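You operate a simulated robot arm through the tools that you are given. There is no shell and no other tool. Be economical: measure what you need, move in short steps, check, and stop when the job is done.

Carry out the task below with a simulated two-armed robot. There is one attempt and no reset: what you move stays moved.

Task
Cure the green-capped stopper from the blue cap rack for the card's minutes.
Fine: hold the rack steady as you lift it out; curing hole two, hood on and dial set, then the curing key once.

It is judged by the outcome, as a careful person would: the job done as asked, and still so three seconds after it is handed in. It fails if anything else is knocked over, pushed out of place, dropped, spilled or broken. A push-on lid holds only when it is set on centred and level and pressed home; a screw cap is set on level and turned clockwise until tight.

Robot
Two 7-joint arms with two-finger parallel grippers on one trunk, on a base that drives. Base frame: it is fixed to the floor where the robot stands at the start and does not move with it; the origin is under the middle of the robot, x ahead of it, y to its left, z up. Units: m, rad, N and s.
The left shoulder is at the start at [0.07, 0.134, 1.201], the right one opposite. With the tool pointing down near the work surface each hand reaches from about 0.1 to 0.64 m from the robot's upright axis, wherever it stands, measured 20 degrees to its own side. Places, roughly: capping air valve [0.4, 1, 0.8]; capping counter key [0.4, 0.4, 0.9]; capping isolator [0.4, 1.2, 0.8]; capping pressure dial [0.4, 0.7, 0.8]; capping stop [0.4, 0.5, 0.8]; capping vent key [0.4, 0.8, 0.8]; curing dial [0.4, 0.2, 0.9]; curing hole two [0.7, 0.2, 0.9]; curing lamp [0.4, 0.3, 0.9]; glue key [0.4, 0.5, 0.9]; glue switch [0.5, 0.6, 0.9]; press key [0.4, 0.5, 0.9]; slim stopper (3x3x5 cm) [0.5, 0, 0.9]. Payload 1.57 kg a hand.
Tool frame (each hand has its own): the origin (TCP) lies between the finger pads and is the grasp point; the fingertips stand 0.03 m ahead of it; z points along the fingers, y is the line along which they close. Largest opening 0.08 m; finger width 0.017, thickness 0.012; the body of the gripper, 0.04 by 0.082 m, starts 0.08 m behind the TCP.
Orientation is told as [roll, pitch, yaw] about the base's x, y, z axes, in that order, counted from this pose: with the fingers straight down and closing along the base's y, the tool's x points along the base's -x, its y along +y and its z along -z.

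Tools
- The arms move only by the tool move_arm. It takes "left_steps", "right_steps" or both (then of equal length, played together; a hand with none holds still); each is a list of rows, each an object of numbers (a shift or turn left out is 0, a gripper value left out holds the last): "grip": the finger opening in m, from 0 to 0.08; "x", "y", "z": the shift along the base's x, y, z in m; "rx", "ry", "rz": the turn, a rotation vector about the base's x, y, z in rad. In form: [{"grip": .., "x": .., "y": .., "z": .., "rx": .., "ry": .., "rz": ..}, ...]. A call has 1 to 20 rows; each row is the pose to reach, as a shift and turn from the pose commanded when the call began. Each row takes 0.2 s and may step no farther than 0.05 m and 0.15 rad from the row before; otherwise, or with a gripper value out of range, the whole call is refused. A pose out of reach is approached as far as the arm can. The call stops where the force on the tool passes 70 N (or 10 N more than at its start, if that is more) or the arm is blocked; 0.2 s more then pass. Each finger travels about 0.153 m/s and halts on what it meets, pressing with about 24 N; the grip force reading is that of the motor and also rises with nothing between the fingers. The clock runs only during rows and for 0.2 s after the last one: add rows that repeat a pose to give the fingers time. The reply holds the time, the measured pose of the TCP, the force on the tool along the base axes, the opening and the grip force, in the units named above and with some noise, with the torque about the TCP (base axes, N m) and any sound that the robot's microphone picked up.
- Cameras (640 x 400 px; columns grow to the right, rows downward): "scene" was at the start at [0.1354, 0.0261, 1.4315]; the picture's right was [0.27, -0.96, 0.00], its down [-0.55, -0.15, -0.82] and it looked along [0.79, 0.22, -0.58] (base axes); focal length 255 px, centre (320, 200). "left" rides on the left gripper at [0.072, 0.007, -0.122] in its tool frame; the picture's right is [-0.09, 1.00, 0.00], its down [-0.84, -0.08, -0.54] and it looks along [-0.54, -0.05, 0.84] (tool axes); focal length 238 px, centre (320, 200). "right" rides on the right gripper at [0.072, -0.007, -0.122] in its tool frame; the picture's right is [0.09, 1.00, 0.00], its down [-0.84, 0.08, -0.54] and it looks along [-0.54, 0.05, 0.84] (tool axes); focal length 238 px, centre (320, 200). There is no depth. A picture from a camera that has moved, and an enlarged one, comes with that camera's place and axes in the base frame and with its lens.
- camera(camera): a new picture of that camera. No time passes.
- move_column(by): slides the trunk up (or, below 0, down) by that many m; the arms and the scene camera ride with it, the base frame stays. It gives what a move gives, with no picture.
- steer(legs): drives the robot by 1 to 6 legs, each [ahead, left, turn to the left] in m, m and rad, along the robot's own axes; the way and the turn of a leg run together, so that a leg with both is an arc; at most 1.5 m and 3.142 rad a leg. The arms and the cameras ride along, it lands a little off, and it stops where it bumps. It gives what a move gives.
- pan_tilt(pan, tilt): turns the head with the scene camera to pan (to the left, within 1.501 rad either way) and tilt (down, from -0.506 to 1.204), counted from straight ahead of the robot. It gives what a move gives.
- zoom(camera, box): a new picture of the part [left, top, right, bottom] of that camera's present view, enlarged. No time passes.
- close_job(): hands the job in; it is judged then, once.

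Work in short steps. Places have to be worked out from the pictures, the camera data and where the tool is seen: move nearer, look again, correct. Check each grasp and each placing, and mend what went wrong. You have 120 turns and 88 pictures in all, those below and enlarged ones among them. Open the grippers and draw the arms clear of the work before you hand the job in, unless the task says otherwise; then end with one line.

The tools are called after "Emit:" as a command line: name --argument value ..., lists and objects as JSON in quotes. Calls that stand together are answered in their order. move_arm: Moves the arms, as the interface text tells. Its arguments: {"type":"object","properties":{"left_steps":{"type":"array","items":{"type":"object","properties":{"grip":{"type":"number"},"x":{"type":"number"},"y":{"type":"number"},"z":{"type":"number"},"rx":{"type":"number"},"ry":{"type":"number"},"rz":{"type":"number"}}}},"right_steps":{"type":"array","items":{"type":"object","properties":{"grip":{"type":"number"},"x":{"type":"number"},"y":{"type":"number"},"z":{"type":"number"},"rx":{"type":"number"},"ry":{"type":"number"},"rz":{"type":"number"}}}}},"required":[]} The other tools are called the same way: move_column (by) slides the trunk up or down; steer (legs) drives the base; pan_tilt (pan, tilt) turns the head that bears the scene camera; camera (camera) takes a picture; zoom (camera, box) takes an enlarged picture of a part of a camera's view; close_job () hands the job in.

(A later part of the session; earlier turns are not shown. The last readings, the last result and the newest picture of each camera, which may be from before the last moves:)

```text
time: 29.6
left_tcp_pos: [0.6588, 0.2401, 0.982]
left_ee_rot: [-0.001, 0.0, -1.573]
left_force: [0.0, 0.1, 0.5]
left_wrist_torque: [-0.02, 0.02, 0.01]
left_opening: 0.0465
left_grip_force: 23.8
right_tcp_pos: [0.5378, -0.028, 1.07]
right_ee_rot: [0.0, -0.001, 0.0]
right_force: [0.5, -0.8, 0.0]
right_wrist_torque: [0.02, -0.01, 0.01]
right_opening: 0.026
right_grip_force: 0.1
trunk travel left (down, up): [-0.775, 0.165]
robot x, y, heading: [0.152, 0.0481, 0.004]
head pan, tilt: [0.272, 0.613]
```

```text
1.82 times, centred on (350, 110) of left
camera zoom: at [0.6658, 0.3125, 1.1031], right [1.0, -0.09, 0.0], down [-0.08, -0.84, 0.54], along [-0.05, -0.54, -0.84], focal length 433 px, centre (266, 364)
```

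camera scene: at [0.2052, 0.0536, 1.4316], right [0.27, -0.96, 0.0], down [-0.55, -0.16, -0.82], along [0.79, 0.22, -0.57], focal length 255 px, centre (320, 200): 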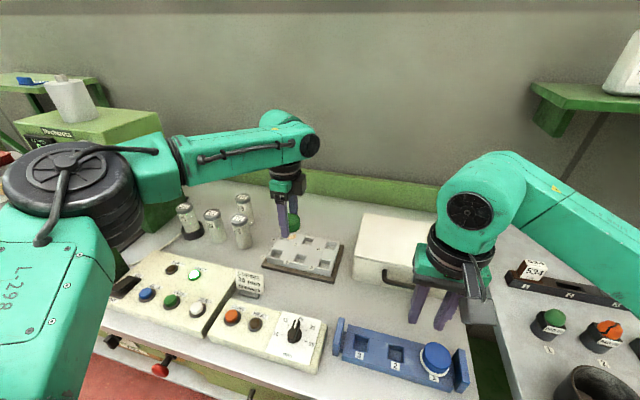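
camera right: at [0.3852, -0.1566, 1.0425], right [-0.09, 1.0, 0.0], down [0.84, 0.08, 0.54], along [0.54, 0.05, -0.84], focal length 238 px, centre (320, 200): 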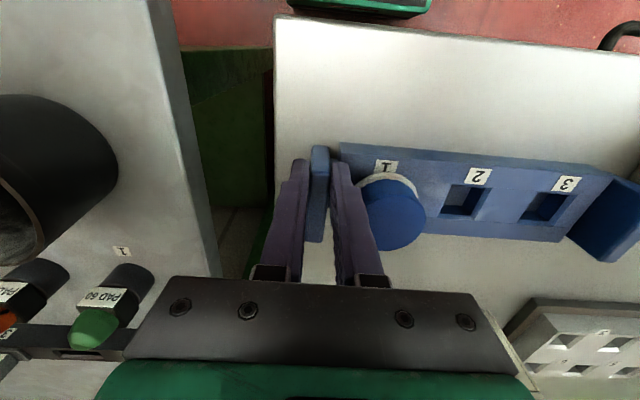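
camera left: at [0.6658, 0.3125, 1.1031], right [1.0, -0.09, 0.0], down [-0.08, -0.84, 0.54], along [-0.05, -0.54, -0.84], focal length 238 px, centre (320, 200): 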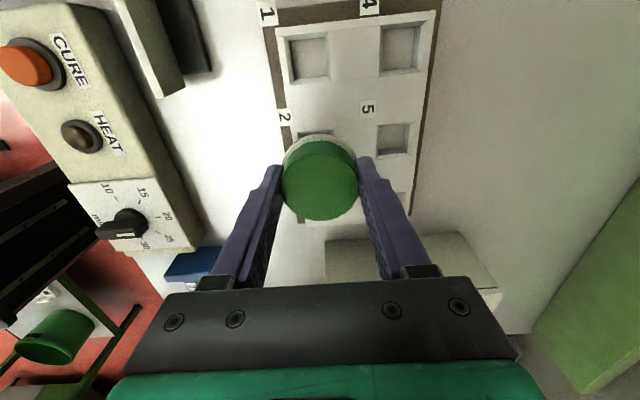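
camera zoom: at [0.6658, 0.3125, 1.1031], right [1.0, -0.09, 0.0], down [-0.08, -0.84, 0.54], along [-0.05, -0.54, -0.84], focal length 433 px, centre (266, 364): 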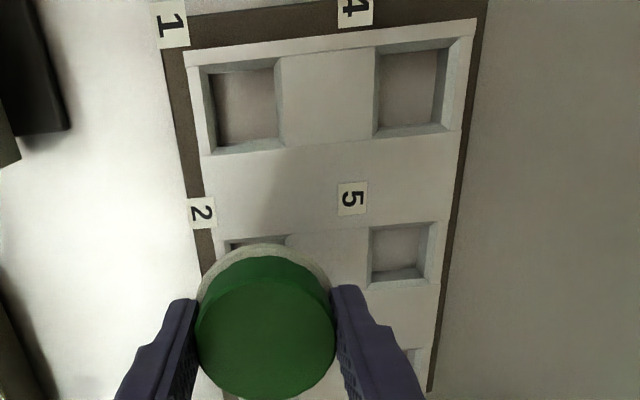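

Hole two refined to ≈(0.656, 0.2355). I shift there, lower until the shaft is just above the plate, and check from the other cameras.

Emit:
move_arm --left_steps '[{"x": -0.003, "y": -0.0045}, {"x": -0.003, "y": -0.0045, "z": -0.008}, {"x": -0.003, "y": -0.0045, "z": -0.014}, {"x": -0.003, "y": -0.0045, "z": -0.014}]'

Emit:
camera --camera "right"

Emit:
zoom --camera "scene" --box '[240, 230, 360, 310]'

```text
time: 30.6
left_tcp_pos: [0.6521, 0.2343, 0.9683]
left_ee_rot: [0.001, 0.002, -1.572]
left_force: [-0.2, -0.6, -0.3]
left_wrist_torque: [0.0, 0.0, 0.0]
left_opening: 0.0466
left_grip_force: 23.9
right_tcp_pos: [0.5374, -0.0284, 1.0709]
right_ee_rot: [-0.001, 0.0, -0.001]
right_force: [-0.9, -0.2, -0.2]
right_wrist_torque: [0.03, -0.01, 0.0]
right_opening: 0.026
right_grip_force: 0.1
trunk travel left (down, up): [-0.775, 0.165]
robot x, y, heading: [0.1516, 0.0459, 0.002]
head pan, tilt: [0.272, 0.613]
```

```text
54 pictures are left
camera right: at [0.4661, -0.0364, 1.1927], right [-0.09, 1.0, 0.0], down [0.84, 0.08, 0.54], along [0.54, 0.05, -0.84], focal length 238 px, centre (320, 200)
```

right: 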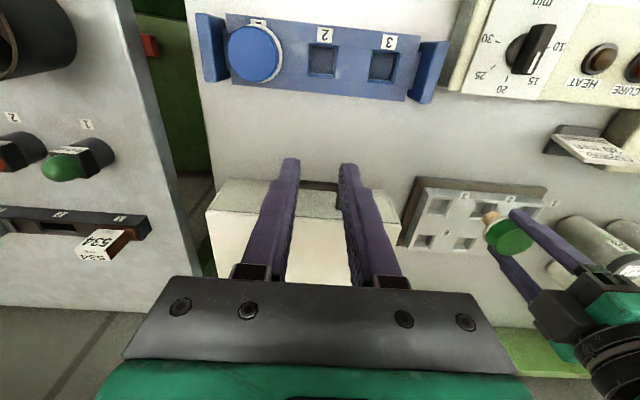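

```text
5.00 times, centred on (300, 270) of scene
camera zoom: at [0.2861, 0.0738, 1.4315], right [0.27, -0.96, 0.0], down [-0.55, -0.15, -0.82], along [0.79, 0.22, -0.58], focal length 1275 px, centre (420, -150)
```

zoom: 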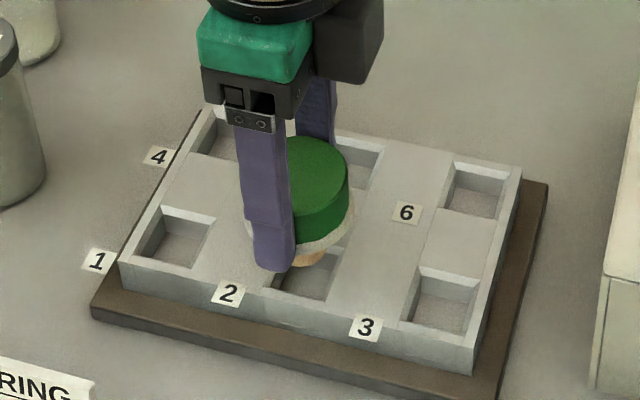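

Emit:
zoom --camera "right" --box '[400, 165, 560, 265]'

Emit:
camera --camera "left"

```text
4.00 times, centred on (480, 215) of right
camera zoom: at [0.4661, -0.0364, 1.1927], right [-0.09, 1.0, 0.0], down [0.84, 0.08, 0.54], along [0.54, 0.05, -0.84], focal length 953 px, centre (-320, 140)
```

zoom: 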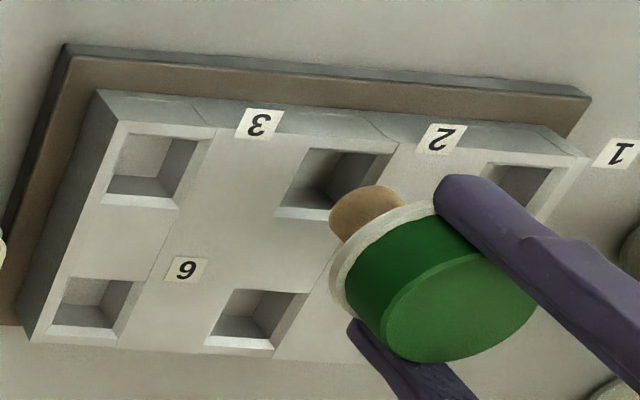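

```text
51 pictures are left
camera left: at [0.6606, 0.3068, 1.0895], right [1.0, -0.09, 0.0], down [-0.08, -0.84, 0.54], along [-0.05, -0.54, -0.84], focal length 238 px, centre (320, 200)
```

left: 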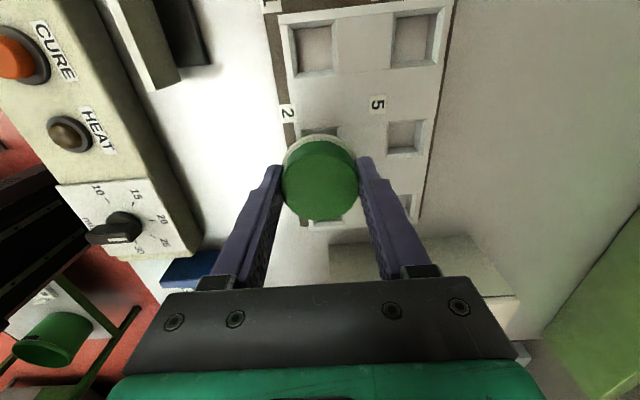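

The cork is round and narrower than the square hole, and it is aligned with hole two (middle front). Lower it in.

Emit:
move_arm --left_steps '[{"x": 0.001, "z": -0.008}, {"x": 0.001, "z": -0.016}, {"x": 0.001, "z": -0.024}, {"x": 0.001, "z": -0.028}, {"x": 0.001, "z": -0.028}]'

Emit:
zoom --camera "right" --box '[400, 165, 560, 265]'

```text
time: 31.8
left_tcp_pos: [0.6534, 0.2347, 0.9406]
left_ee_rot: [0.0, -0.002, -1.572]
left_force: [-0.3, -0.8, -0.2]
left_wrist_torque: [0.02, 0.0, 0.02]
left_opening: 0.0463
left_grip_force: 23.5
right_tcp_pos: [0.5365, -0.0273, 1.0708]
right_ee_rot: [0.0, -0.001, -0.001]
right_force: [-0.5, -0.3, 0.1]
right_wrist_torque: [0.02, 0.01, 0.03]
right_opening: 0.0259
right_grip_force: 0.1
trunk travel left (down, up): [-0.775, 0.165]
robot x, y, heading: [0.1466, 0.0472, 0.004]
head pan, tilt: [0.272, 0.613]
```

```text
4.00 times, centred on (480, 215) of right
camera zoom: at [0.4661, -0.0363, 1.1927], right [-0.09, 1.0, 0.0], down [0.84, 0.08, 0.54], along [0.54, 0.05, -0.84], focal length 953 px, centre (-320, 140)
```

zoom: 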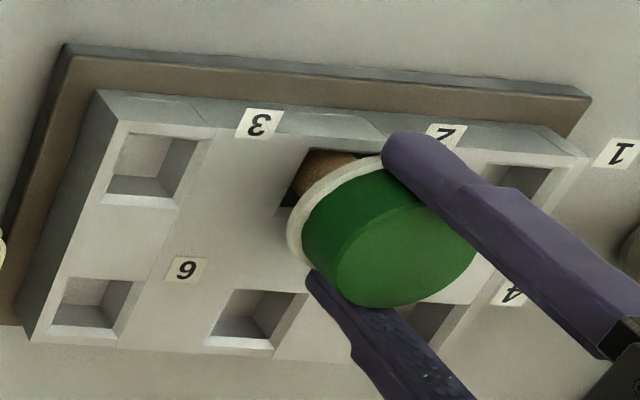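

The cork is entering hole two with no force. Lower a bit more until it seats.

Emit:
move_arm --left_steps '[{"z": -0.003}, {"z": -0.006}, {"z": -0.008}, {"z": -0.008}]'

Emit:
zoom --camera "right" --box '[400, 165, 560, 265]'

```text
time: 32.8
left_tcp_pos: [0.6542, 0.2355, 0.9321]
left_ee_rot: [0.0, 0.001, -1.572]
left_force: [0.2, -1.1, 0.7]
left_wrist_torque: [0.0, 0.0, -0.01]
left_opening: 0.0465
left_grip_force: 23.7
right_tcp_pos: [0.5374, -0.0273, 1.07]
right_ee_rot: [0.0, 0.0, 0.0]
right_force: [0.6, -0.4, 0.1]
right_wrist_torque: [0.02, -0.03, 0.0]
right_opening: 0.0261
right_grip_force: 0.0
trunk travel left (down, up): [-0.775, 0.165]
robot x, y, heading: [0.1541, 0.0476, 0.003]
head pan, tilt: [0.272, 0.613]
```

```text
4.00 times, centred on (480, 215) of right
camera zoom: at [0.4662, -0.0363, 1.1927], right [-0.09, 1.0, 0.0], down [0.84, 0.08, 0.54], along [0.54, 0.05, -0.84], focal length 953 px, centre (-320, 140)
```

zoom: 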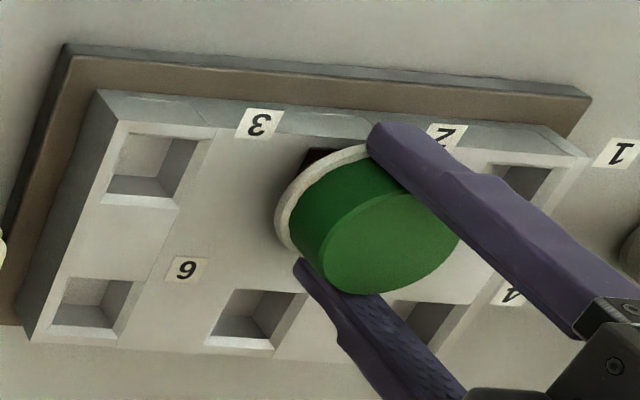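

Almost seated; a few more millimetres, watching force.

Emit:
move_arm --left_steps '[{"z": -0.001}, {"z": -0.002}, {"z": -0.003}, {"z": -0.004}, {"z": -0.004}]'

```text
time: 34.0
left_tcp_pos: [0.654, 0.2344, 0.9316]
left_ee_rot: [0.005, 0.0, -1.572]
left_force: [1.6, 1.4, 10.9]
left_wrist_torque: [0.01, -0.02, 0.03]
left_opening: 0.0465
left_grip_force: 23.9
right_tcp_pos: [0.537, -0.0277, 1.0722]
right_ee_rot: [0.003, -0.001, 0.0]
right_force: [0.0, -0.2, -0.6]
right_wrist_torque: [-0.01, -0.02, -0.01]
right_opening: 0.0259
right_grip_force: 0.0
trunk travel left (down, up): [-0.775, 0.165]
robot x, y, heading: [0.1496, 0.0446, 0.001]
head pan, tilt: [0.272, 0.613]
```

Contact at 11 N: seated. Ease off, open the fingers, and withdraw straight up.

Emit:
move_arm --left_steps '[{"z": 0.003}, {"z": 0.003, "grip": 0.055}, {"z": 0.003, "grip": 0.068}, {"z": 0.003, "grip": 0.07}, {"z": 0.02}, {"z": 0.05}, {"z": 0.09}, {"z": 0.13}, {"z": 0.17}]'

Emit:
camera --camera "left"

Emit:
zoom --camera "scene" --box '[200, 180, 460, 340]'

```text
time: 36.0
left_tcp_pos: [0.6517, 0.2337, 1.1003]
left_ee_rot: [0.0, -0.001, -1.571]
left_force: [-0.2, 0.2, -0.2]
left_wrist_torque: [0.01, -0.02, -0.01]
left_opening: 0.0702
left_grip_force: 0.1
right_tcp_pos: [0.5366, -0.0282, 1.0718]
right_ee_rot: [0.0, -0.002, 0.0]
right_force: [0.3, 0.1, -0.6]
right_wrist_torque: [0.04, -0.04, 0.03]
right_opening: 0.0262
right_grip_force: 0.0
trunk travel left (down, up): [-0.775, 0.165]
robot x, y, heading: [0.1516, 0.0471, 0.006]
head pan, tilt: [0.272, 0.613]
```

```text
48 pictures are left
camera left: at [0.6604, 0.3068, 1.2224], right [1.0, -0.09, 0.0], down [-0.08, -0.84, 0.54], along [-0.05, -0.54, -0.84], focal length 238 px, centre (320, 200)
```

left: 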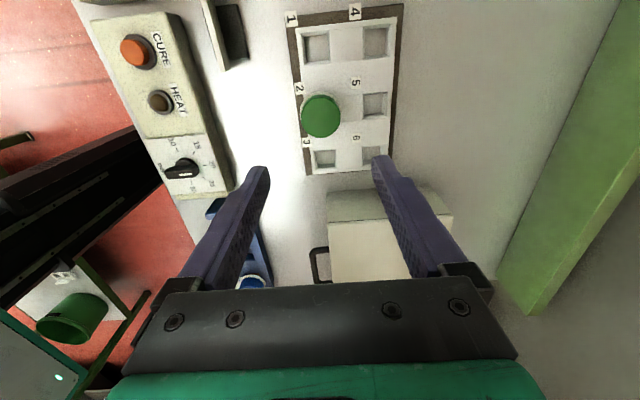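

```text
2.46 times, centred on (330, 260) of scene
camera zoom: at [0.2852, 0.0734, 1.4316], right [0.27, -0.96, 0.0], down [-0.55, -0.15, -0.82], along [0.79, 0.22, -0.57], focal length 628 px, centre (295, 52)
```

zoom: 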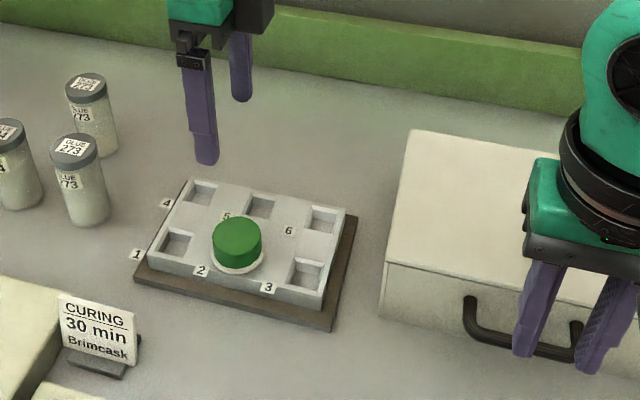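

The stopper sits level in hole two. Next the hood: its U-handle bar is near (0.632, −0.04, 0.905) about 2 cm off the front face. I'll carry it with the left arm, so I drive right to put it on the left arm's side.

Emit:
steer --legs '[[0, -0.165, 0]]'

Emit:
camera --camera "left"

Emit:
zoom --camera "scene" --box '[220, 180, 420, 305]'

```text
time: 37.5
left_tcp_pos: [0.6534, 0.079, 1.0995]
left_ee_rot: [-0.001, -0.005, -1.568]
left_force: [-0.4, -0.8, 0.2]
left_wrist_torque: [-0.02, 0.04, -0.02]
left_opening: 0.0701
left_grip_force: 0.1
right_tcp_pos: [0.5385, -0.1849, 1.0712]
right_ee_rot: [0.0, 0.001, 0.003]
right_force: [0.6, 0.1, -0.9]
right_wrist_torque: [0.01, 0.01, -0.02]
right_opening: 0.026
right_grip_force: 0.1
trunk travel left (down, up): [-0.775, 0.165]
robot x, y, heading: [0.1517, -0.1121, 0.001]
head pan, tilt: [0.272, 0.613]
```

```text
46 pictures are left
camera left: at [0.6612, 0.1513, 1.2208], right [1.0, -0.09, 0.0], down [-0.07, -0.84, 0.54], along [-0.05, -0.54, -0.84], focal length 238 px, centre (320, 200)
```

left: 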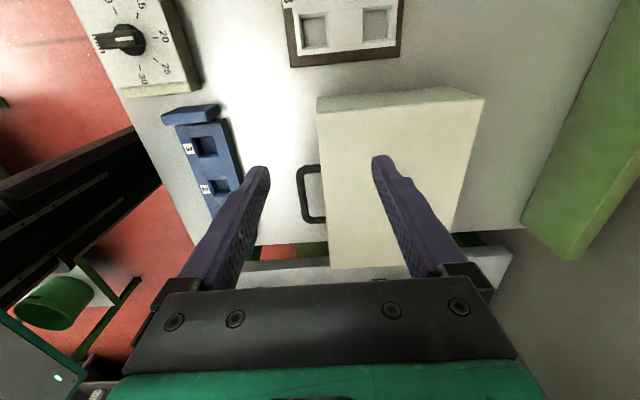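

```text
3.20 times, centred on (320, 242) of scene
camera zoom: at [0.2866, -0.0826, 1.4314], right [0.27, -0.96, 0.0], down [-0.55, -0.16, -0.82], along [0.79, 0.22, -0.58], focal length 816 px, centre (320, 64)
```

zoom: 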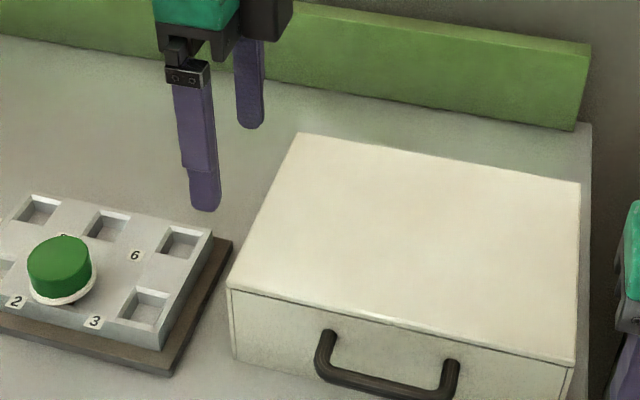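

Enlarge the handle in the left view to fix its place.

Emit:
zoom --camera "left" --box '[270, 140, 370, 240]'

Emit:
zoom --camera "scene" --box '[280, 240, 400, 340]'

```text
4.00 times, centred on (320, 190) of left
camera zoom: at [0.6612, 0.1513, 1.2208], right [1.0, -0.09, 0.0], down [-0.07, -0.84, 0.54], along [-0.05, -0.54, -0.84], focal length 953 px, centre (320, 240)
```

zoom: 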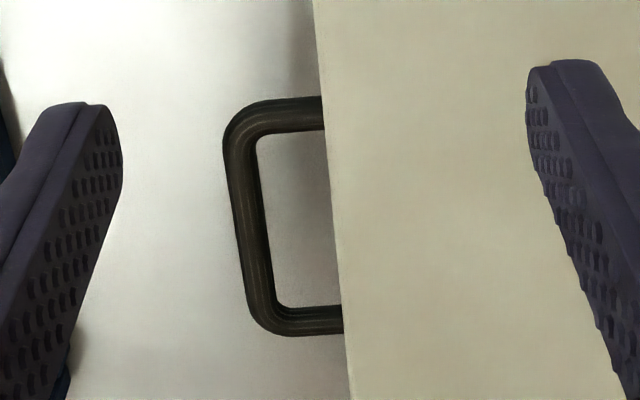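

```text
4.00 times, centred on (340, 290) of scene
camera zoom: at [0.2866, -0.0826, 1.4314], right [0.27, -0.96, 0.0], down [-0.55, -0.16, -0.82], along [0.79, 0.22, -0.58], focal length 1020 px, centre (240, -160)
```

zoom: 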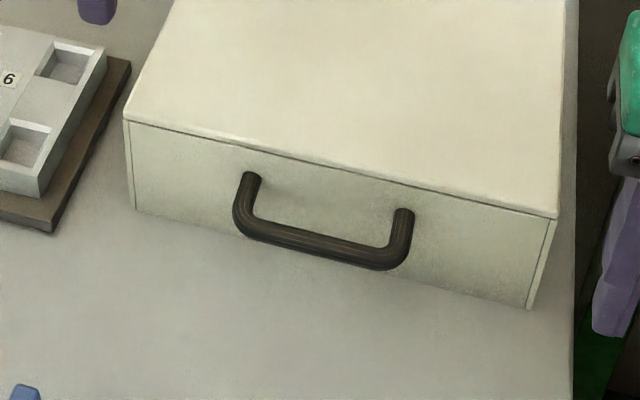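

Handle: bar centre ≈(0.6185, −0.034, 0.92), about 12 mm thick, 27 mm clear of the hood face. Move the left hand above it with a 28 mm opening and check.

Emit:
move_arm --left_steps '[{"x": -0.02, "y": -0.03, "grip": 0.03}, {"x": -0.0355, "y": -0.06}, {"x": -0.0355, "y": -0.09}, {"x": -0.0355, "y": -0.113, "z": -0.02}, {"x": -0.0355, "y": -0.113, "z": -0.06}, {"x": -0.0355, "y": -0.113, "z": -0.1}, {"x": -0.0355, "y": -0.113, "z": -0.125}, {"x": -0.0355, "y": -0.113, "z": -0.125}]'

Emit:
camera --camera "left"

```text
time: 39.3
left_tcp_pos: [0.6047, -0.0203, 0.98]
left_ee_rot: [0.003, -0.003, -1.567]
left_force: [0.7, -0.3, -0.3]
left_wrist_torque: [-0.01, -0.01, 0.01]
left_opening: 0.0299
left_grip_force: 0.0
left hand out of reach, approached as far as the arm can: row 4, 5, 6, 7, 8
right_tcp_pos: [0.5383, -0.1864, 1.072]
right_ee_rot: [0.003, -0.002, 0.006]
right_force: [-0.1, 0.1, 0.0]
right_wrist_torque: [-0.02, -0.01, 0.0]
right_opening: 0.0259
right_grip_force: 0.1
trunk travel left (down, up): [-0.775, 0.165]
robot x, y, heading: [0.1517, -0.1131, 0.006]
head pan, tilt: [0.272, 0.613]
```

```text
42 pictures are left
camera left: at [0.612, 0.0517, 1.103], right [1.0, -0.09, 0.0], down [-0.08, -0.84, 0.54], along [-0.05, -0.54, -0.84], focal length 238 px, centre (320, 200)
```

left: 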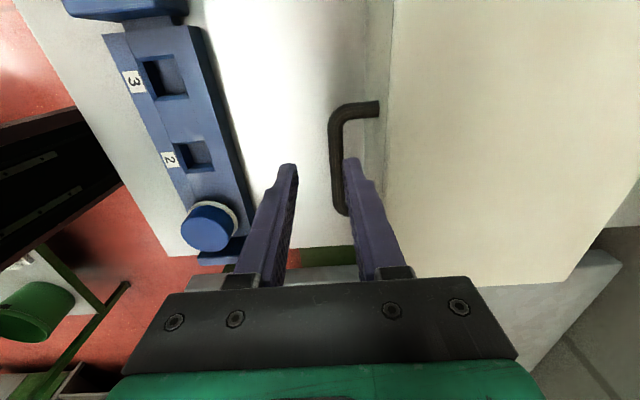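

Still slightly out of reach across the body; raise a bit and drive 0.06 more to the right.

Emit:
move_arm --left_steps '[{"z": 0.03}, {"z": 0.04}]'

Emit:
steer --legs '[[0, -0.06, 0]]'

```text
time: 39.9
left_tcp_pos: [0.6061, -0.0209, 1.0214]
left_ee_rot: [0.001, -0.002, -1.567]
left_force: [0.2, 0.0, 0.3]
left_wrist_torque: [-0.05, 0.0, 0.0]
left_opening: 0.0302
left_grip_force: 0.0
right_tcp_pos: [0.5375, -0.1872, 1.0715]
right_ee_rot: [0.001, 0.0, 0.003]
right_force: [0.0, 0.2, -0.1]
right_wrist_torque: [0.0, 0.0, -0.03]
right_opening: 0.0262
right_grip_force: 0.1
trunk travel left (down, up): [-0.775, 0.165]
robot x, y, heading: [0.1505, -0.112, 0.003]
head pan, tilt: [0.272, 0.613]
```

```text
time: 40.8
left_tcp_pos: [0.6062, -0.0741, 1.0215]
left_ee_rot: [0.0, -0.006, -1.564]
left_force: [0.0, -0.6, -0.8]
left_wrist_torque: [-0.04, -0.01, 0.02]
left_opening: 0.03
left_grip_force: 0.0
right_tcp_pos: [0.5383, -0.2398, 1.0712]
right_ee_rot: [-0.003, -0.001, 0.005]
right_force: [0.1, 0.7, -0.8]
right_wrist_torque: [-0.06, -0.01, -0.02]
right_opening: 0.0259
right_grip_force: 0.0
trunk travel left (down, up): [-0.775, 0.165]
robot x, y, heading: [0.1533, -0.1728, 0.005]
head pan, tilt: [0.272, 0.613]
```

Emit:
move_arm --left_steps '[{"x": 0.006, "y": 0.02, "rz": -0.005}, {"x": 0.0125, "y": 0.04, "rz": -0.005}, {"x": 0.0125, "y": 0.04, "z": -0.03, "rz": -0.005}, {"x": 0.0125, "y": 0.04, "z": -0.05, "rz": -0.005}, {"x": 0.0125, "y": 0.04, "z": -0.05, "rz": -0.005}]'

Emit:
camera --camera "left"

```text
time: 42.0
left_tcp_pos: [0.618, -0.0378, 0.9722]
left_ee_rot: [-0.001, -0.002, -1.571]
left_force: [-0.3, 0.2, 0.8]
left_wrist_torque: [0.03, -0.01, 0.02]
left_opening: 0.0301
left_grip_force: 0.1
right_tcp_pos: [0.5379, -0.245, 1.0715]
right_ee_rot: [0.002, -0.002, 0.006]
right_force: [0.7, 0.0, 0.1]
right_wrist_torque: [0.04, -0.01, -0.02]
right_opening: 0.0261
right_grip_force: 0.0
trunk travel left (down, up): [-0.775, 0.165]
robot x, y, heading: [0.1533, -0.1699, 0.005]
head pan, tilt: [0.272, 0.613]
```

```text
41 pictures are left
camera left: at [0.6262, 0.0348, 1.0939], right [1.0, -0.09, 0.0], down [-0.08, -0.84, 0.54], along [-0.05, -0.54, -0.84], focal length 238 px, centre (320, 200)
```

left: 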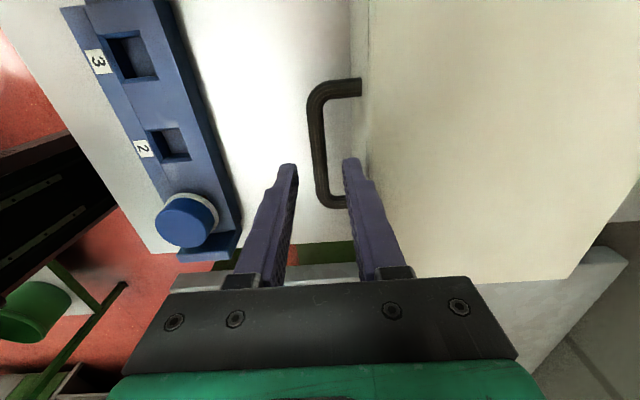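

The bar lies between the fingers (x≈0.619). Descend to z≈0.907 and close.

Emit:
move_arm --left_steps '[{"y": 0.003, "z": -0.02}, {"y": 0.003, "z": -0.04}, {"y": 0.003, "z": -0.055}, {"y": 0.003, "z": -0.065}, {"y": 0.003, "z": -0.065, "grip": 0.015}, {"y": 0.003, "z": -0.065, "grip": 0.0}, {"y": 0.003, "z": -0.065, "grip": 0.0}]'

Emit:
camera --camera "left"

```text
time: 43.6
left_tcp_pos: [0.6134, -0.0296, 0.9113]
left_ee_rot: [0.001, -0.002, -1.572]
left_force: [0.3, -0.4, -0.1]
left_wrist_torque: [-0.14, -0.01, 0.2]
left_opening: 0.0116
left_grip_force: 23.9
left hand out of reach, approached as far as the arm can: row 4, 5, 6, 7
right_tcp_pos: [0.5382, -0.2447, 1.0702]
right_ee_rot: [0.002, 0.0, 0.003]
right_force: [-0.5, -0.8, -0.5]
right_wrist_torque: [0.02, 0.0, -0.04]
right_opening: 0.0258
right_grip_force: 0.1
trunk travel left (down, up): [-0.775, 0.165]
robot x, y, heading: [0.1489, -0.1695, 0.004]
head pan, tilt: [0.272, 0.613]
```

```text
40 pictures are left
camera left: at [0.6216, 0.043, 1.0323], right [1.0, -0.09, 0.0], down [-0.08, -0.84, 0.54], along [-0.05, -0.54, -0.84], focal length 238 px, centre (320, 200)
```

left: 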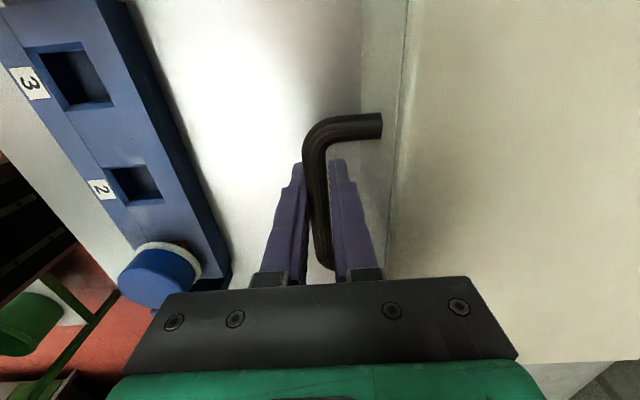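

The bar is gripped (11.6 mm). Now pitch the hand back (ry −0.3) about the bar, so the inner fingertip braces against the hood's face to keep it level.

Emit:
move_arm --left_steps '[{"ry": -0.06, "x": 0.0006}, {"ry": -0.12, "x": 0.0012}, {"ry": -0.18, "x": 0.0018}, {"ry": -0.24, "x": 0.0024}, {"ry": -0.3, "x": 0.003}, {"ry": -0.3, "x": 0.003}]'

Emit:
camera --camera "left"

Emit:
camera --camera "scene"

```text
time: 45.0
left_tcp_pos: [0.6183, -0.0295, 0.9101]
left_ee_rot: [0.301, 0.003, -1.571]
left_force: [1.6, 0.7, 3.3]
left_wrist_torque: [0.12, 0.11, 0.03]
left_opening: 0.0114
left_grip_force: 23.9
right_tcp_pos: [0.5374, -0.2446, 1.07]
right_ee_rot: [0.002, 0.0, 0.006]
right_force: [-1.3, 0.7, 0.3]
right_wrist_torque: [0.02, 0.03, 0.0]
right_opening: 0.0258
right_grip_force: 0.1
trunk travel left (down, up): [-0.775, 0.165]
robot x, y, heading: [0.1511, -0.1729, 0.01]
head pan, tilt: [0.272, 0.613]
```

```text
39 pictures are left
camera left: at [0.5886, 0.0429, 1.0288], right [0.95, -0.09, 0.3], down [-0.23, -0.84, 0.5], along [0.2, -0.54, -0.82], focal length 238 px, centre (320, 200)
```

left: 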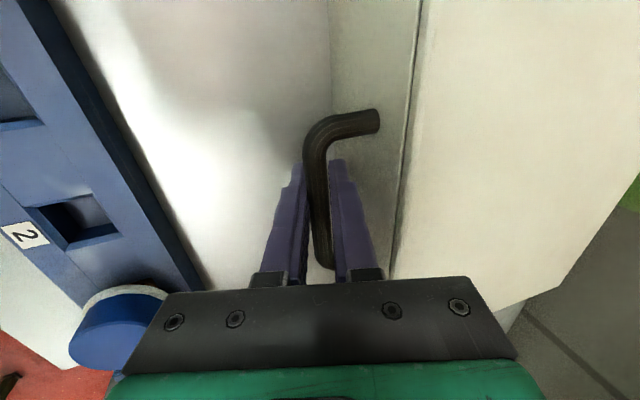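

```text
38 pictures are left
camera scene: at [0.2867, -0.1439, 1.4315], right [0.27, -0.96, 0.0], down [-0.55, -0.16, -0.82], along [0.79, 0.22, -0.58], focal length 255 px, centre (320, 200)
```

scene: 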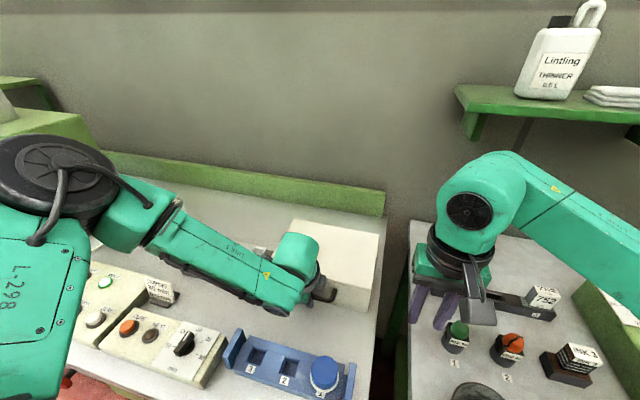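

No strain. Test lift by 3 cm slowly and look at how the hood hangs.

Emit:
move_arm --left_steps '[{"z": 0.005}, {"z": 0.01}, {"z": 0.015}, {"z": 0.02}, {"z": 0.025}, {"z": 0.03}, {"z": 0.03}]'

Emit:
camera --camera "left"

Emit:
zoom --camera "scene" --box '[200, 180, 440, 330]'

```text
time: 46.6
left_tcp_pos: [0.6166, -0.0292, 0.9404]
left_ee_rot: [0.301, 0.0, -1.571]
left_force: [-1.0, 0.2, -3.1]
left_wrist_torque: [0.01, 0.35, 0.02]
left_opening: 0.0114
left_grip_force: 24.6
right_tcp_pos: [0.5387, -0.244, 1.0707]
right_ee_rot: [-0.001, -0.001, 0.004]
right_force: [0.3, 0.1, 0.5]
right_wrist_torque: [-0.02, -0.01, 0.0]
right_opening: 0.0262
right_grip_force: 0.2
trunk travel left (down, up): [-0.775, 0.165]
robot x, y, heading: [0.1544, -0.1711, 0.006]
head pan, tilt: [0.272, 0.613]
```

```text
37 pictures are left
camera left: at [0.5888, 0.0428, 1.0585], right [0.95, -0.09, 0.29], down [-0.23, -0.84, 0.5], along [0.2, -0.54, -0.82], focal length 238 px, centre (320, 200)
```

left: 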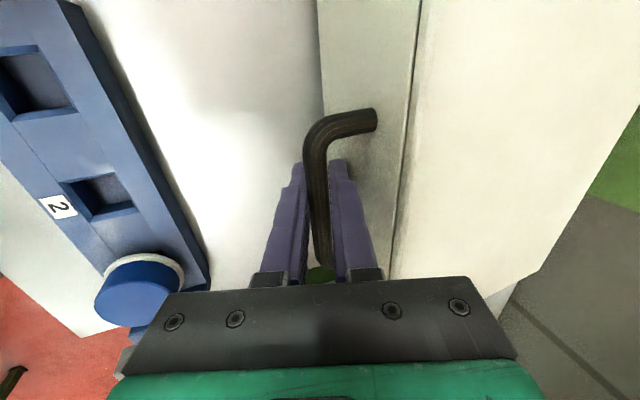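

```text
2.67 times, centred on (320, 255) of scene
camera zoom: at [0.2875, -0.1438, 1.4314], right [0.27, -0.96, 0.0], down [-0.55, -0.16, -0.82], along [0.79, 0.22, -0.58], focal length 680 px, centre (320, 53)
```

zoom: 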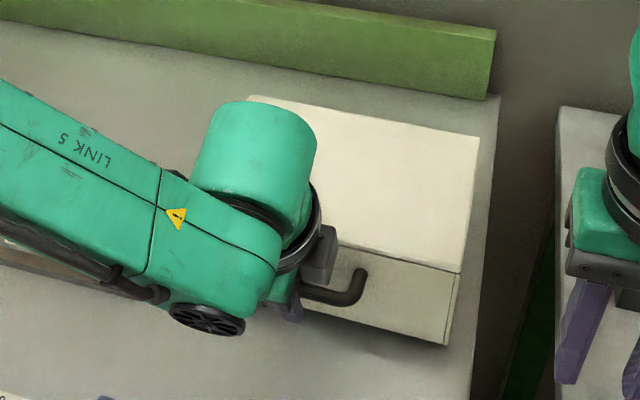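

Load is ~3 N with 0.35 N·m: the hood (~0.3 kg) appears fully lifted and near level. Lift further.

Emit:
move_arm --left_steps '[{"z": 0.01}, {"z": 0.02}, {"z": 0.03}, {"z": 0.04}, {"z": 0.05}, {"z": 0.06}, {"z": 0.07}, {"z": 0.08}, {"z": 0.08}]'

Emit:
camera --camera "scene"

Emit:
camera --camera "right"

```text
time: 48.6
left_tcp_pos: [0.6174, -0.0287, 1.0219]
left_ee_rot: [0.3, 0.0, -1.57]
left_force: [-0.2, 0.2, -3.2]
left_wrist_torque: [0.03, 0.34, 0.03]
left_opening: 0.0113
left_grip_force: 24.2
right_tcp_pos: [0.5382, -0.2432, 1.0706]
right_ee_rot: [0.002, -0.001, 0.005]
right_force: [0.0, 0.7, 0.1]
right_wrist_torque: [-0.02, 0.02, -0.01]
right_opening: 0.0258
right_grip_force: 0.1
trunk travel left (down, up): [-0.775, 0.165]
robot x, y, heading: [0.1503, -0.1712, 0.003]
head pan, tilt: [0.272, 0.613]
```

```text
35 pictures are left
camera scene: at [0.2875, -0.1438, 1.4314], right [0.27, -0.96, 0.0], down [-0.55, -0.16, -0.82], along [0.79, 0.22, -0.58], focal length 255 px, centre (320, 200)
```

scene: 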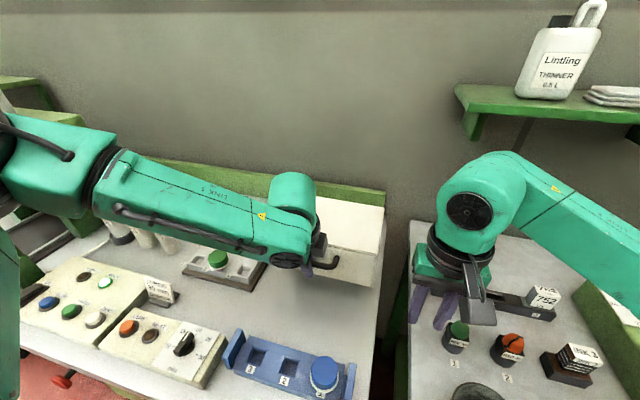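

```text
34 pictures are left
camera right: at [0.4675, -0.2532, 1.1925], right [-0.1, 1.0, 0.0], down [0.84, 0.08, 0.54], along [0.54, 0.05, -0.84], focal length 238 px, centre (320, 200)
```

right: 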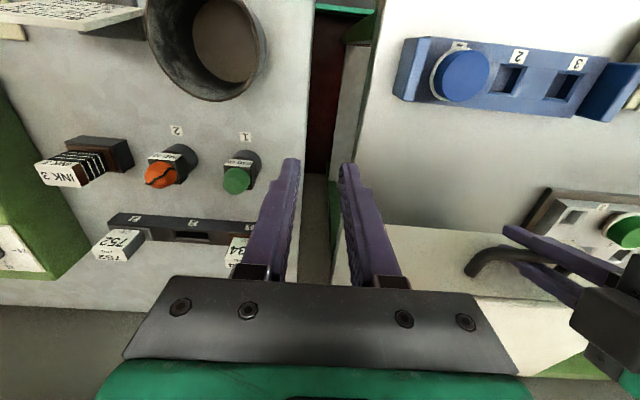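

The hood droops about 0.11 rad at the rear, so I pitch the hand −0.11 more to level it, then carry it by driving the base left (keeps this known-good arm pose).

Emit:
move_arm --left_steps '[{"ry": -0.04}, {"ry": -0.08}, {"ry": -0.11}, {"ry": -0.11}]'

Emit:
steer --legs '[[0, 0.13, 0]]'

Emit:
camera --camera "scene"

```text
time: 49.6
left_tcp_pos: [0.6172, -0.0294, 1.0209]
left_ee_rot: [0.411, 0.001, -1.571]
left_force: [-0.3, -1.4, -2.7]
left_wrist_torque: [0.01, 0.33, -0.02]
left_opening: 0.0112
left_grip_force: 23.5
right_tcp_pos: [0.5389, -0.2446, 1.0704]
right_ee_rot: [0.001, 0.0, 0.005]
right_force: [0.0, -1.0, 0.4]
right_wrist_torque: [-0.01, 0.01, 0.03]
right_opening: 0.0261
right_grip_force: 0.0
trunk travel left (down, up): [-0.775, 0.165]
robot x, y, heading: [0.15, -0.1728, 0.01]
head pan, tilt: [0.272, 0.613]
```

```text
time: 50.9
left_tcp_pos: [0.6174, 0.0976, 1.0199]
left_ee_rot: [0.41, -0.001, -1.572]
left_force: [0.4, -0.8, -2.9]
left_wrist_torque: [0.04, 0.31, -0.04]
left_opening: 0.0113
left_grip_force: 24.1
right_tcp_pos: [0.5388, -0.1173, 1.0696]
right_ee_rot: [0.003, 0.001, 0.005]
right_force: [-0.2, 0.7, -0.3]
right_wrist_torque: [-0.01, -0.01, 0.01]
right_opening: 0.026
right_grip_force: 0.1
trunk travel left (down, up): [-0.775, 0.165]
robot x, y, heading: [0.1495, -0.0421, 0.005]
head pan, tilt: [0.272, 0.613]
```

```text
33 pictures are left
camera scene: at [0.2867, -0.0172, 1.4315], right [0.27, -0.96, 0.0], down [-0.55, -0.16, -0.82], along [0.79, 0.22, -0.58], focal length 255 px, centre (320, 200)
```

scene: 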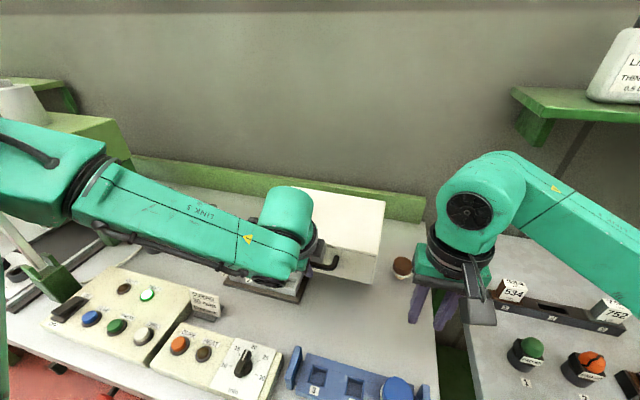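

Something brown stands where the hood used to be. I look closer at it and around the arm.

Emit:
zoom --camera "scene" --box '[280, 170, 460, 310]'

Emit:
camera --camera "right"

Emit:
camera --camera "left"

```text
2.86 times, centred on (370, 240) of scene
camera zoom: at [0.2867, -0.0172, 1.4315], right [0.27, -0.96, 0.0], down [-0.55, -0.16, -0.82], along [0.79, 0.22, -0.58], focal length 728 px, centre (177, 86)
```

zoom: 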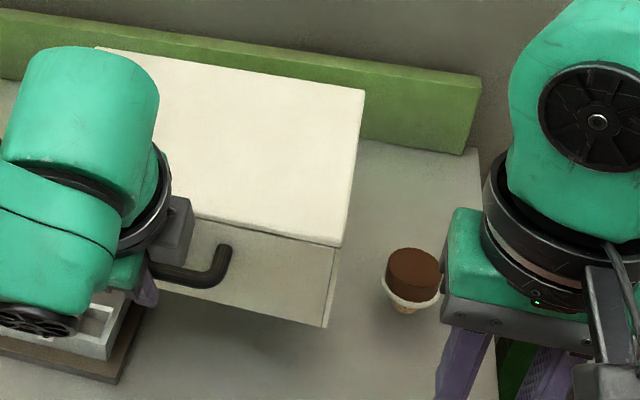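

```text
31 pictures are left
camera right: at [0.4668, -0.1263, 1.1924], right [-0.1, 1.0, 0.0], down [0.84, 0.08, 0.54], along [0.54, 0.05, -0.84], focal length 238 px, centre (320, 200)
```

right: 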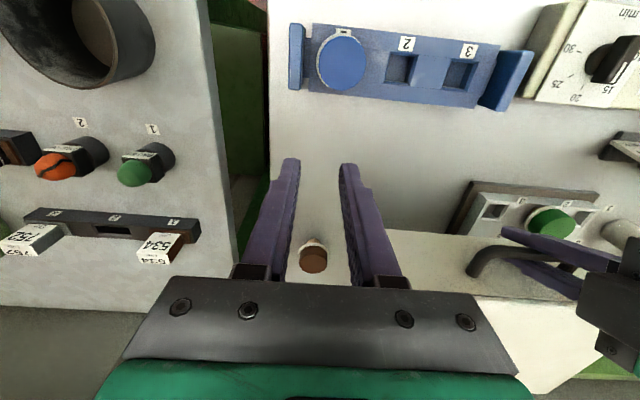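

```text
30 pictures are left
camera left: at [0.5755, 0.1697, 1.1349], right [0.91, -0.09, 0.4], down [-0.29, -0.84, 0.47], along [0.29, -0.54, -0.79], focal length 238 px, centre (320, 200)
```

left: 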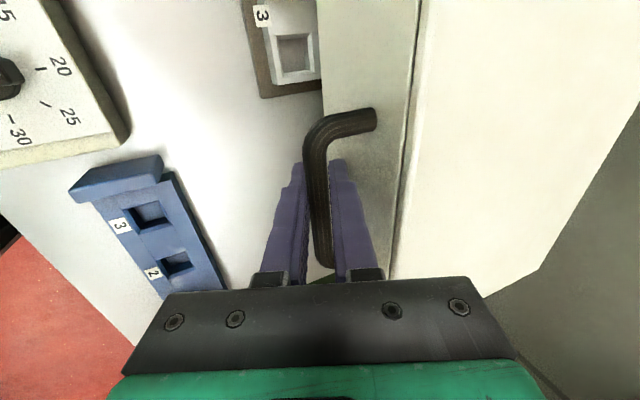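

It's another stopper that stood hidden under the hood, still upright and untouched. Continue carrying: drive left 0.14 and back 0.05.

Emit:
steer --legs '[[-0.05, 0.143, 0]]'

Emit:
camera --camera "scene"

Emit:
camera --camera "right"

```text
time: 52.3
left_tcp_pos: [0.5666, 0.2399, 1.0208]
left_ee_rot: [0.408, 0.002, -1.574]
left_force: [-0.2, -0.3, -2.8]
left_wrist_torque: [0.02, 0.33, -0.02]
left_opening: 0.0114
left_grip_force: 24.4
right_tcp_pos: [0.4898, 0.0255, 1.0696]
right_ee_rot: [0.003, 0.001, 0.004]
right_force: [-0.9, -0.3, 0.3]
right_wrist_torque: [-0.01, 0.03, 0.0]
right_opening: 0.026
right_grip_force: 0.1
trunk travel left (down, up): [-0.775, 0.165]
robot x, y, heading: [0.1007, 0.0991, 0.001]
head pan, tilt: [0.272, 0.613]
```

```text
29 pictures are left
camera scene: at [0.238, 0.1251, 1.4313], right [0.27, -0.96, 0.0], down [-0.55, -0.15, -0.82], along [0.79, 0.22, -0.58], focal length 255 px, centre (320, 200)
```

scene: 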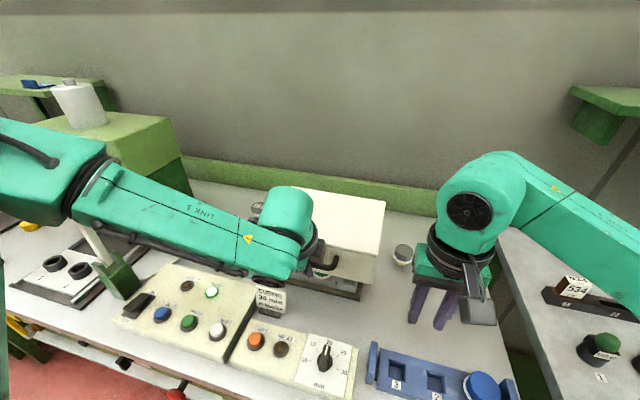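

```text
28 pictures are left
camera right: at [0.418, 0.016, 1.1921], right [-0.1, 1.0, 0.0], down [0.84, 0.08, 0.54], along [0.54, 0.05, -0.84], focal length 238 px, centre (320, 200)
```

right: 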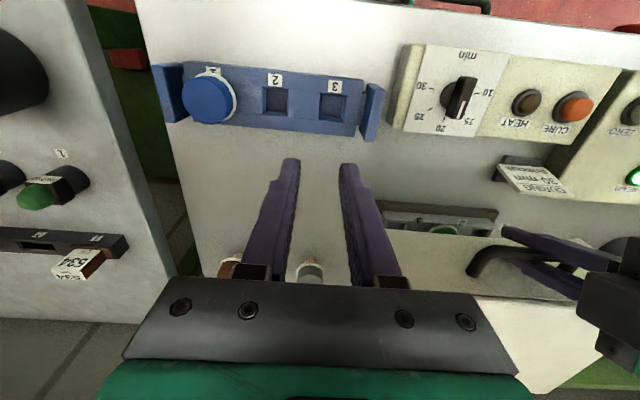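

Two spare stoppers remain standing where the hood was. Now check hood alignment and level over the hole plate in an enlarged view.

Emit:
zoom --camera "scene" --box '[240, 170, 420, 310]'

Emit:
zoom --camera "right" --box '[360, 180, 600, 340]'

```text
2.86 times, centred on (330, 240) of scene
camera zoom: at [0.238, 0.1251, 1.4313], right [0.27, -0.96, 0.0], down [-0.55, -0.15, -0.82], along [0.79, 0.22, -0.58], focal length 728 px, centre (291, 86)
```

zoom: 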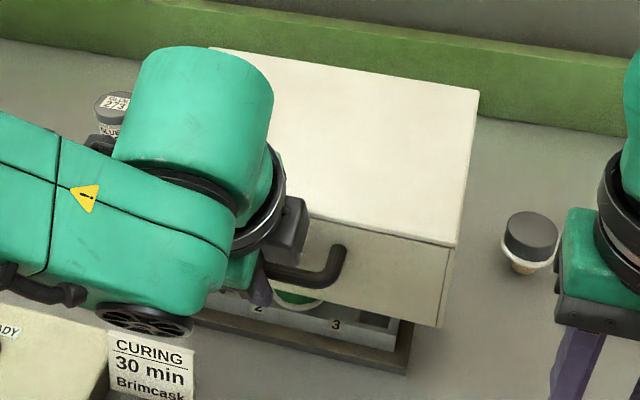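

```text
2.50 times, centred on (480, 260) of right
camera zoom: at [0.418, 0.016, 1.1921], right [-0.1, 1.0, 0.0], down [0.84, 0.08, 0.54], along [0.54, 0.05, -0.84], focal length 596 px, centre (-80, 50)
```

zoom: 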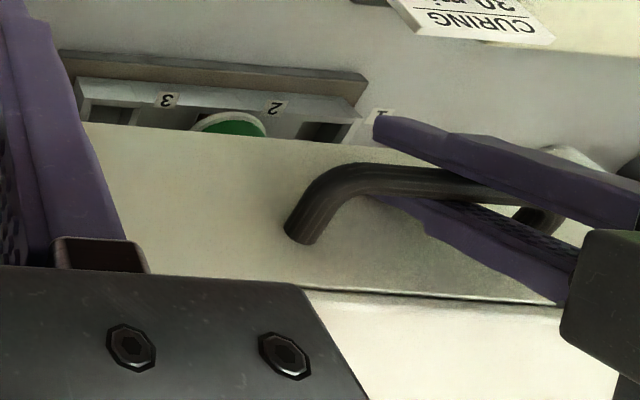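

Hood is level, its centre ≈(0.698, 0.2325) vs plate centre (0.691, 0.2355). Make the small correction, raise the right hand a little, then lower everything by the trunk so the arm pose stays the same.

Emit:
move_arm --left_steps '[{"x": -0.003, "y": 0.0015}, {"x": -0.005, "y": 0.003}, {"x": -0.005, "y": 0.003}]' --right_steps '[{"z": 0.03}, {"z": 0.06}, {"z": 0.06}]'

Emit:
move_column --by -0.085

Emit:
camera --camera "scene"

Emit:
zoom --camera "right" --box '[340, 160, 640, 360]'

```text
time: 53.1
left_tcp_pos: [0.5615, 0.245, 1.0202]
left_ee_rot: [0.408, -0.002, -1.573]
left_force: [-1.3, -0.1, -2.5]
left_wrist_torque: [0.02, 0.33, -0.01]
left_opening: 0.0113
left_grip_force: 24.6
right_tcp_pos: [0.4874, 0.0276, 1.1312]
right_ee_rot: [0.002, 0.0, 0.004]
right_force: [-0.6, -0.6, 0.1]
right_wrist_torque: [0.02, -0.02, -0.01]
right_opening: 0.0261
right_grip_force: 0.1
trunk travel left (down, up): [-0.775, 0.165]
robot x, y, heading: [0.1008, 0.0998, 0.006]
head pan, tilt: [0.272, 0.613]
```

```text
time: 54.3
left_tcp_pos: [0.5607, 0.2442, 0.9357]
left_ee_rot: [0.411, 0.001, -1.572]
left_force: [-0.4, -0.6, -3.0]
left_wrist_torque: [0.05, 0.35, -0.02]
left_opening: 0.0112
left_grip_force: 24.3
right_tcp_pos: [0.4872, 0.0265, 1.0456]
right_ee_rot: [0.001, -0.001, 0.005]
right_force: [-0.2, 0.9, -0.2]
right_wrist_torque: [0.01, 0.0, -0.01]
right_opening: 0.026
right_grip_force: 0.1
trunk travel left (down, up): [-0.69, 0.25]
robot x, y, heading: [0.103, 0.1061, 0.007]
head pan, tilt: [0.272, 0.613]
```

```text
25 pictures are left
camera scene: at [0.2369, 0.1276, 1.3464], right [0.27, -0.96, 0.0], down [-0.55, -0.16, -0.82], along [0.79, 0.22, -0.58], focal length 255 px, centre (320, 200)
```

scene: 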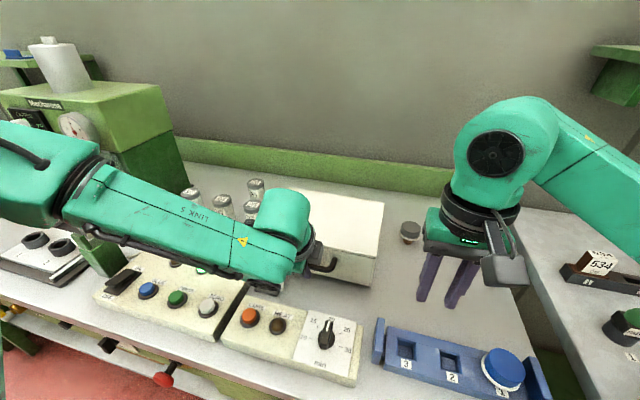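

```text
2.00 times, centred on (490, 260) of right
camera zoom: at [0.4156, 0.0179, 1.1674], right [-0.1, 1.0, 0.0], down [0.84, 0.08, 0.54], along [0.54, 0.05, -0.84], focal length 477 px, centre (-20, 80)
```

zoom: 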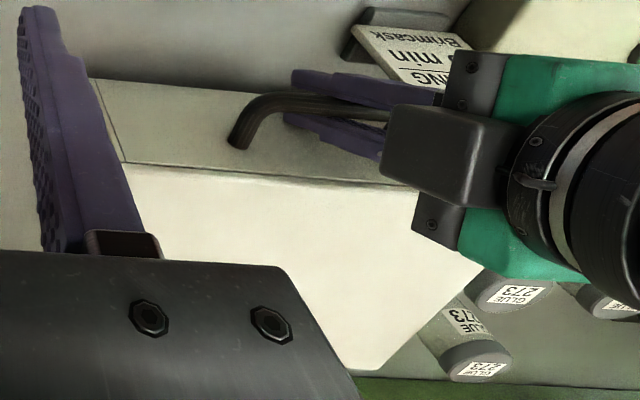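

Everything is clear; about 2.5 cm remains. Lower with the arm in small steps.

Emit:
move_arm --left_steps '[{"z": -0.005}, {"z": -0.01}, {"z": -0.015}, {"z": -0.018}, {"z": -0.021}, {"z": -0.021}]'

```text
time: 55.7
left_tcp_pos: [0.5624, 0.2448, 0.9142]
left_ee_rot: [0.409, 0.001, -1.573]
left_force: [0.6, 1.4, -2.5]
left_wrist_torque: [0.0, 0.29, -0.05]
left_opening: 0.0116
left_grip_force: 24.3
right_tcp_pos: [0.4857, 0.0265, 1.0445]
right_ee_rot: [-0.001, -0.002, 0.003]
right_force: [-0.2, 0.7, -0.9]
right_wrist_torque: [0.03, -0.01, -0.02]
right_opening: 0.0261
right_grip_force: 0.1
trunk travel left (down, up): [-0.69, 0.25]
robot x, y, heading: [0.0973, 0.0996, 0.004]
head pan, tilt: [0.272, 0.613]
```

Emit:
move_arm --left_steps '[{"z": -0.002}, {"z": -0.004}, {"z": -0.006}, {"z": -0.007}, {"z": -0.007}]'

Emit:
zoom --camera "scene" --box '[220, 170, 420, 310]'

```text
time: 56.9
left_tcp_pos: [0.5606, 0.2438, 0.911]
left_ee_rot: [0.413, -0.001, -1.573]
left_force: [-2.8, 0.6, 14.0]
left_wrist_torque: [-0.3, 0.0, -0.08]
left_opening: 0.0114
left_grip_force: 24.3
right_tcp_pos: [0.4843, 0.0261, 1.0463]
right_ee_rot: [0.003, -0.005, 0.004]
right_force: [-0.7, 0.3, -0.7]
right_wrist_torque: [-0.01, -0.02, 0.04]
right_opening: 0.0259
right_grip_force: 0.0
trunk travel left (down, up): [-0.69, 0.25]
robot x, y, heading: [0.1035, 0.1017, 0.006]
head pan, tilt: [0.272, 0.613]
```

```text
2.86 times, centred on (320, 240) of scene
camera zoom: at [0.2331, 0.127, 1.3469], right [0.27, -0.96, 0.0], down [-0.55, -0.16, -0.82], along [0.79, 0.22, -0.57], focal length 728 px, centre (320, 86)
```

zoom: 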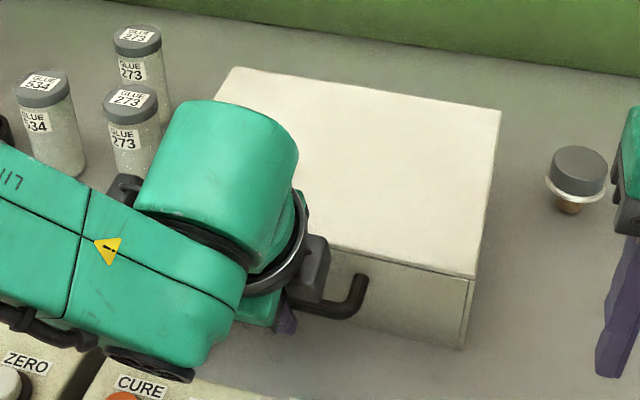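

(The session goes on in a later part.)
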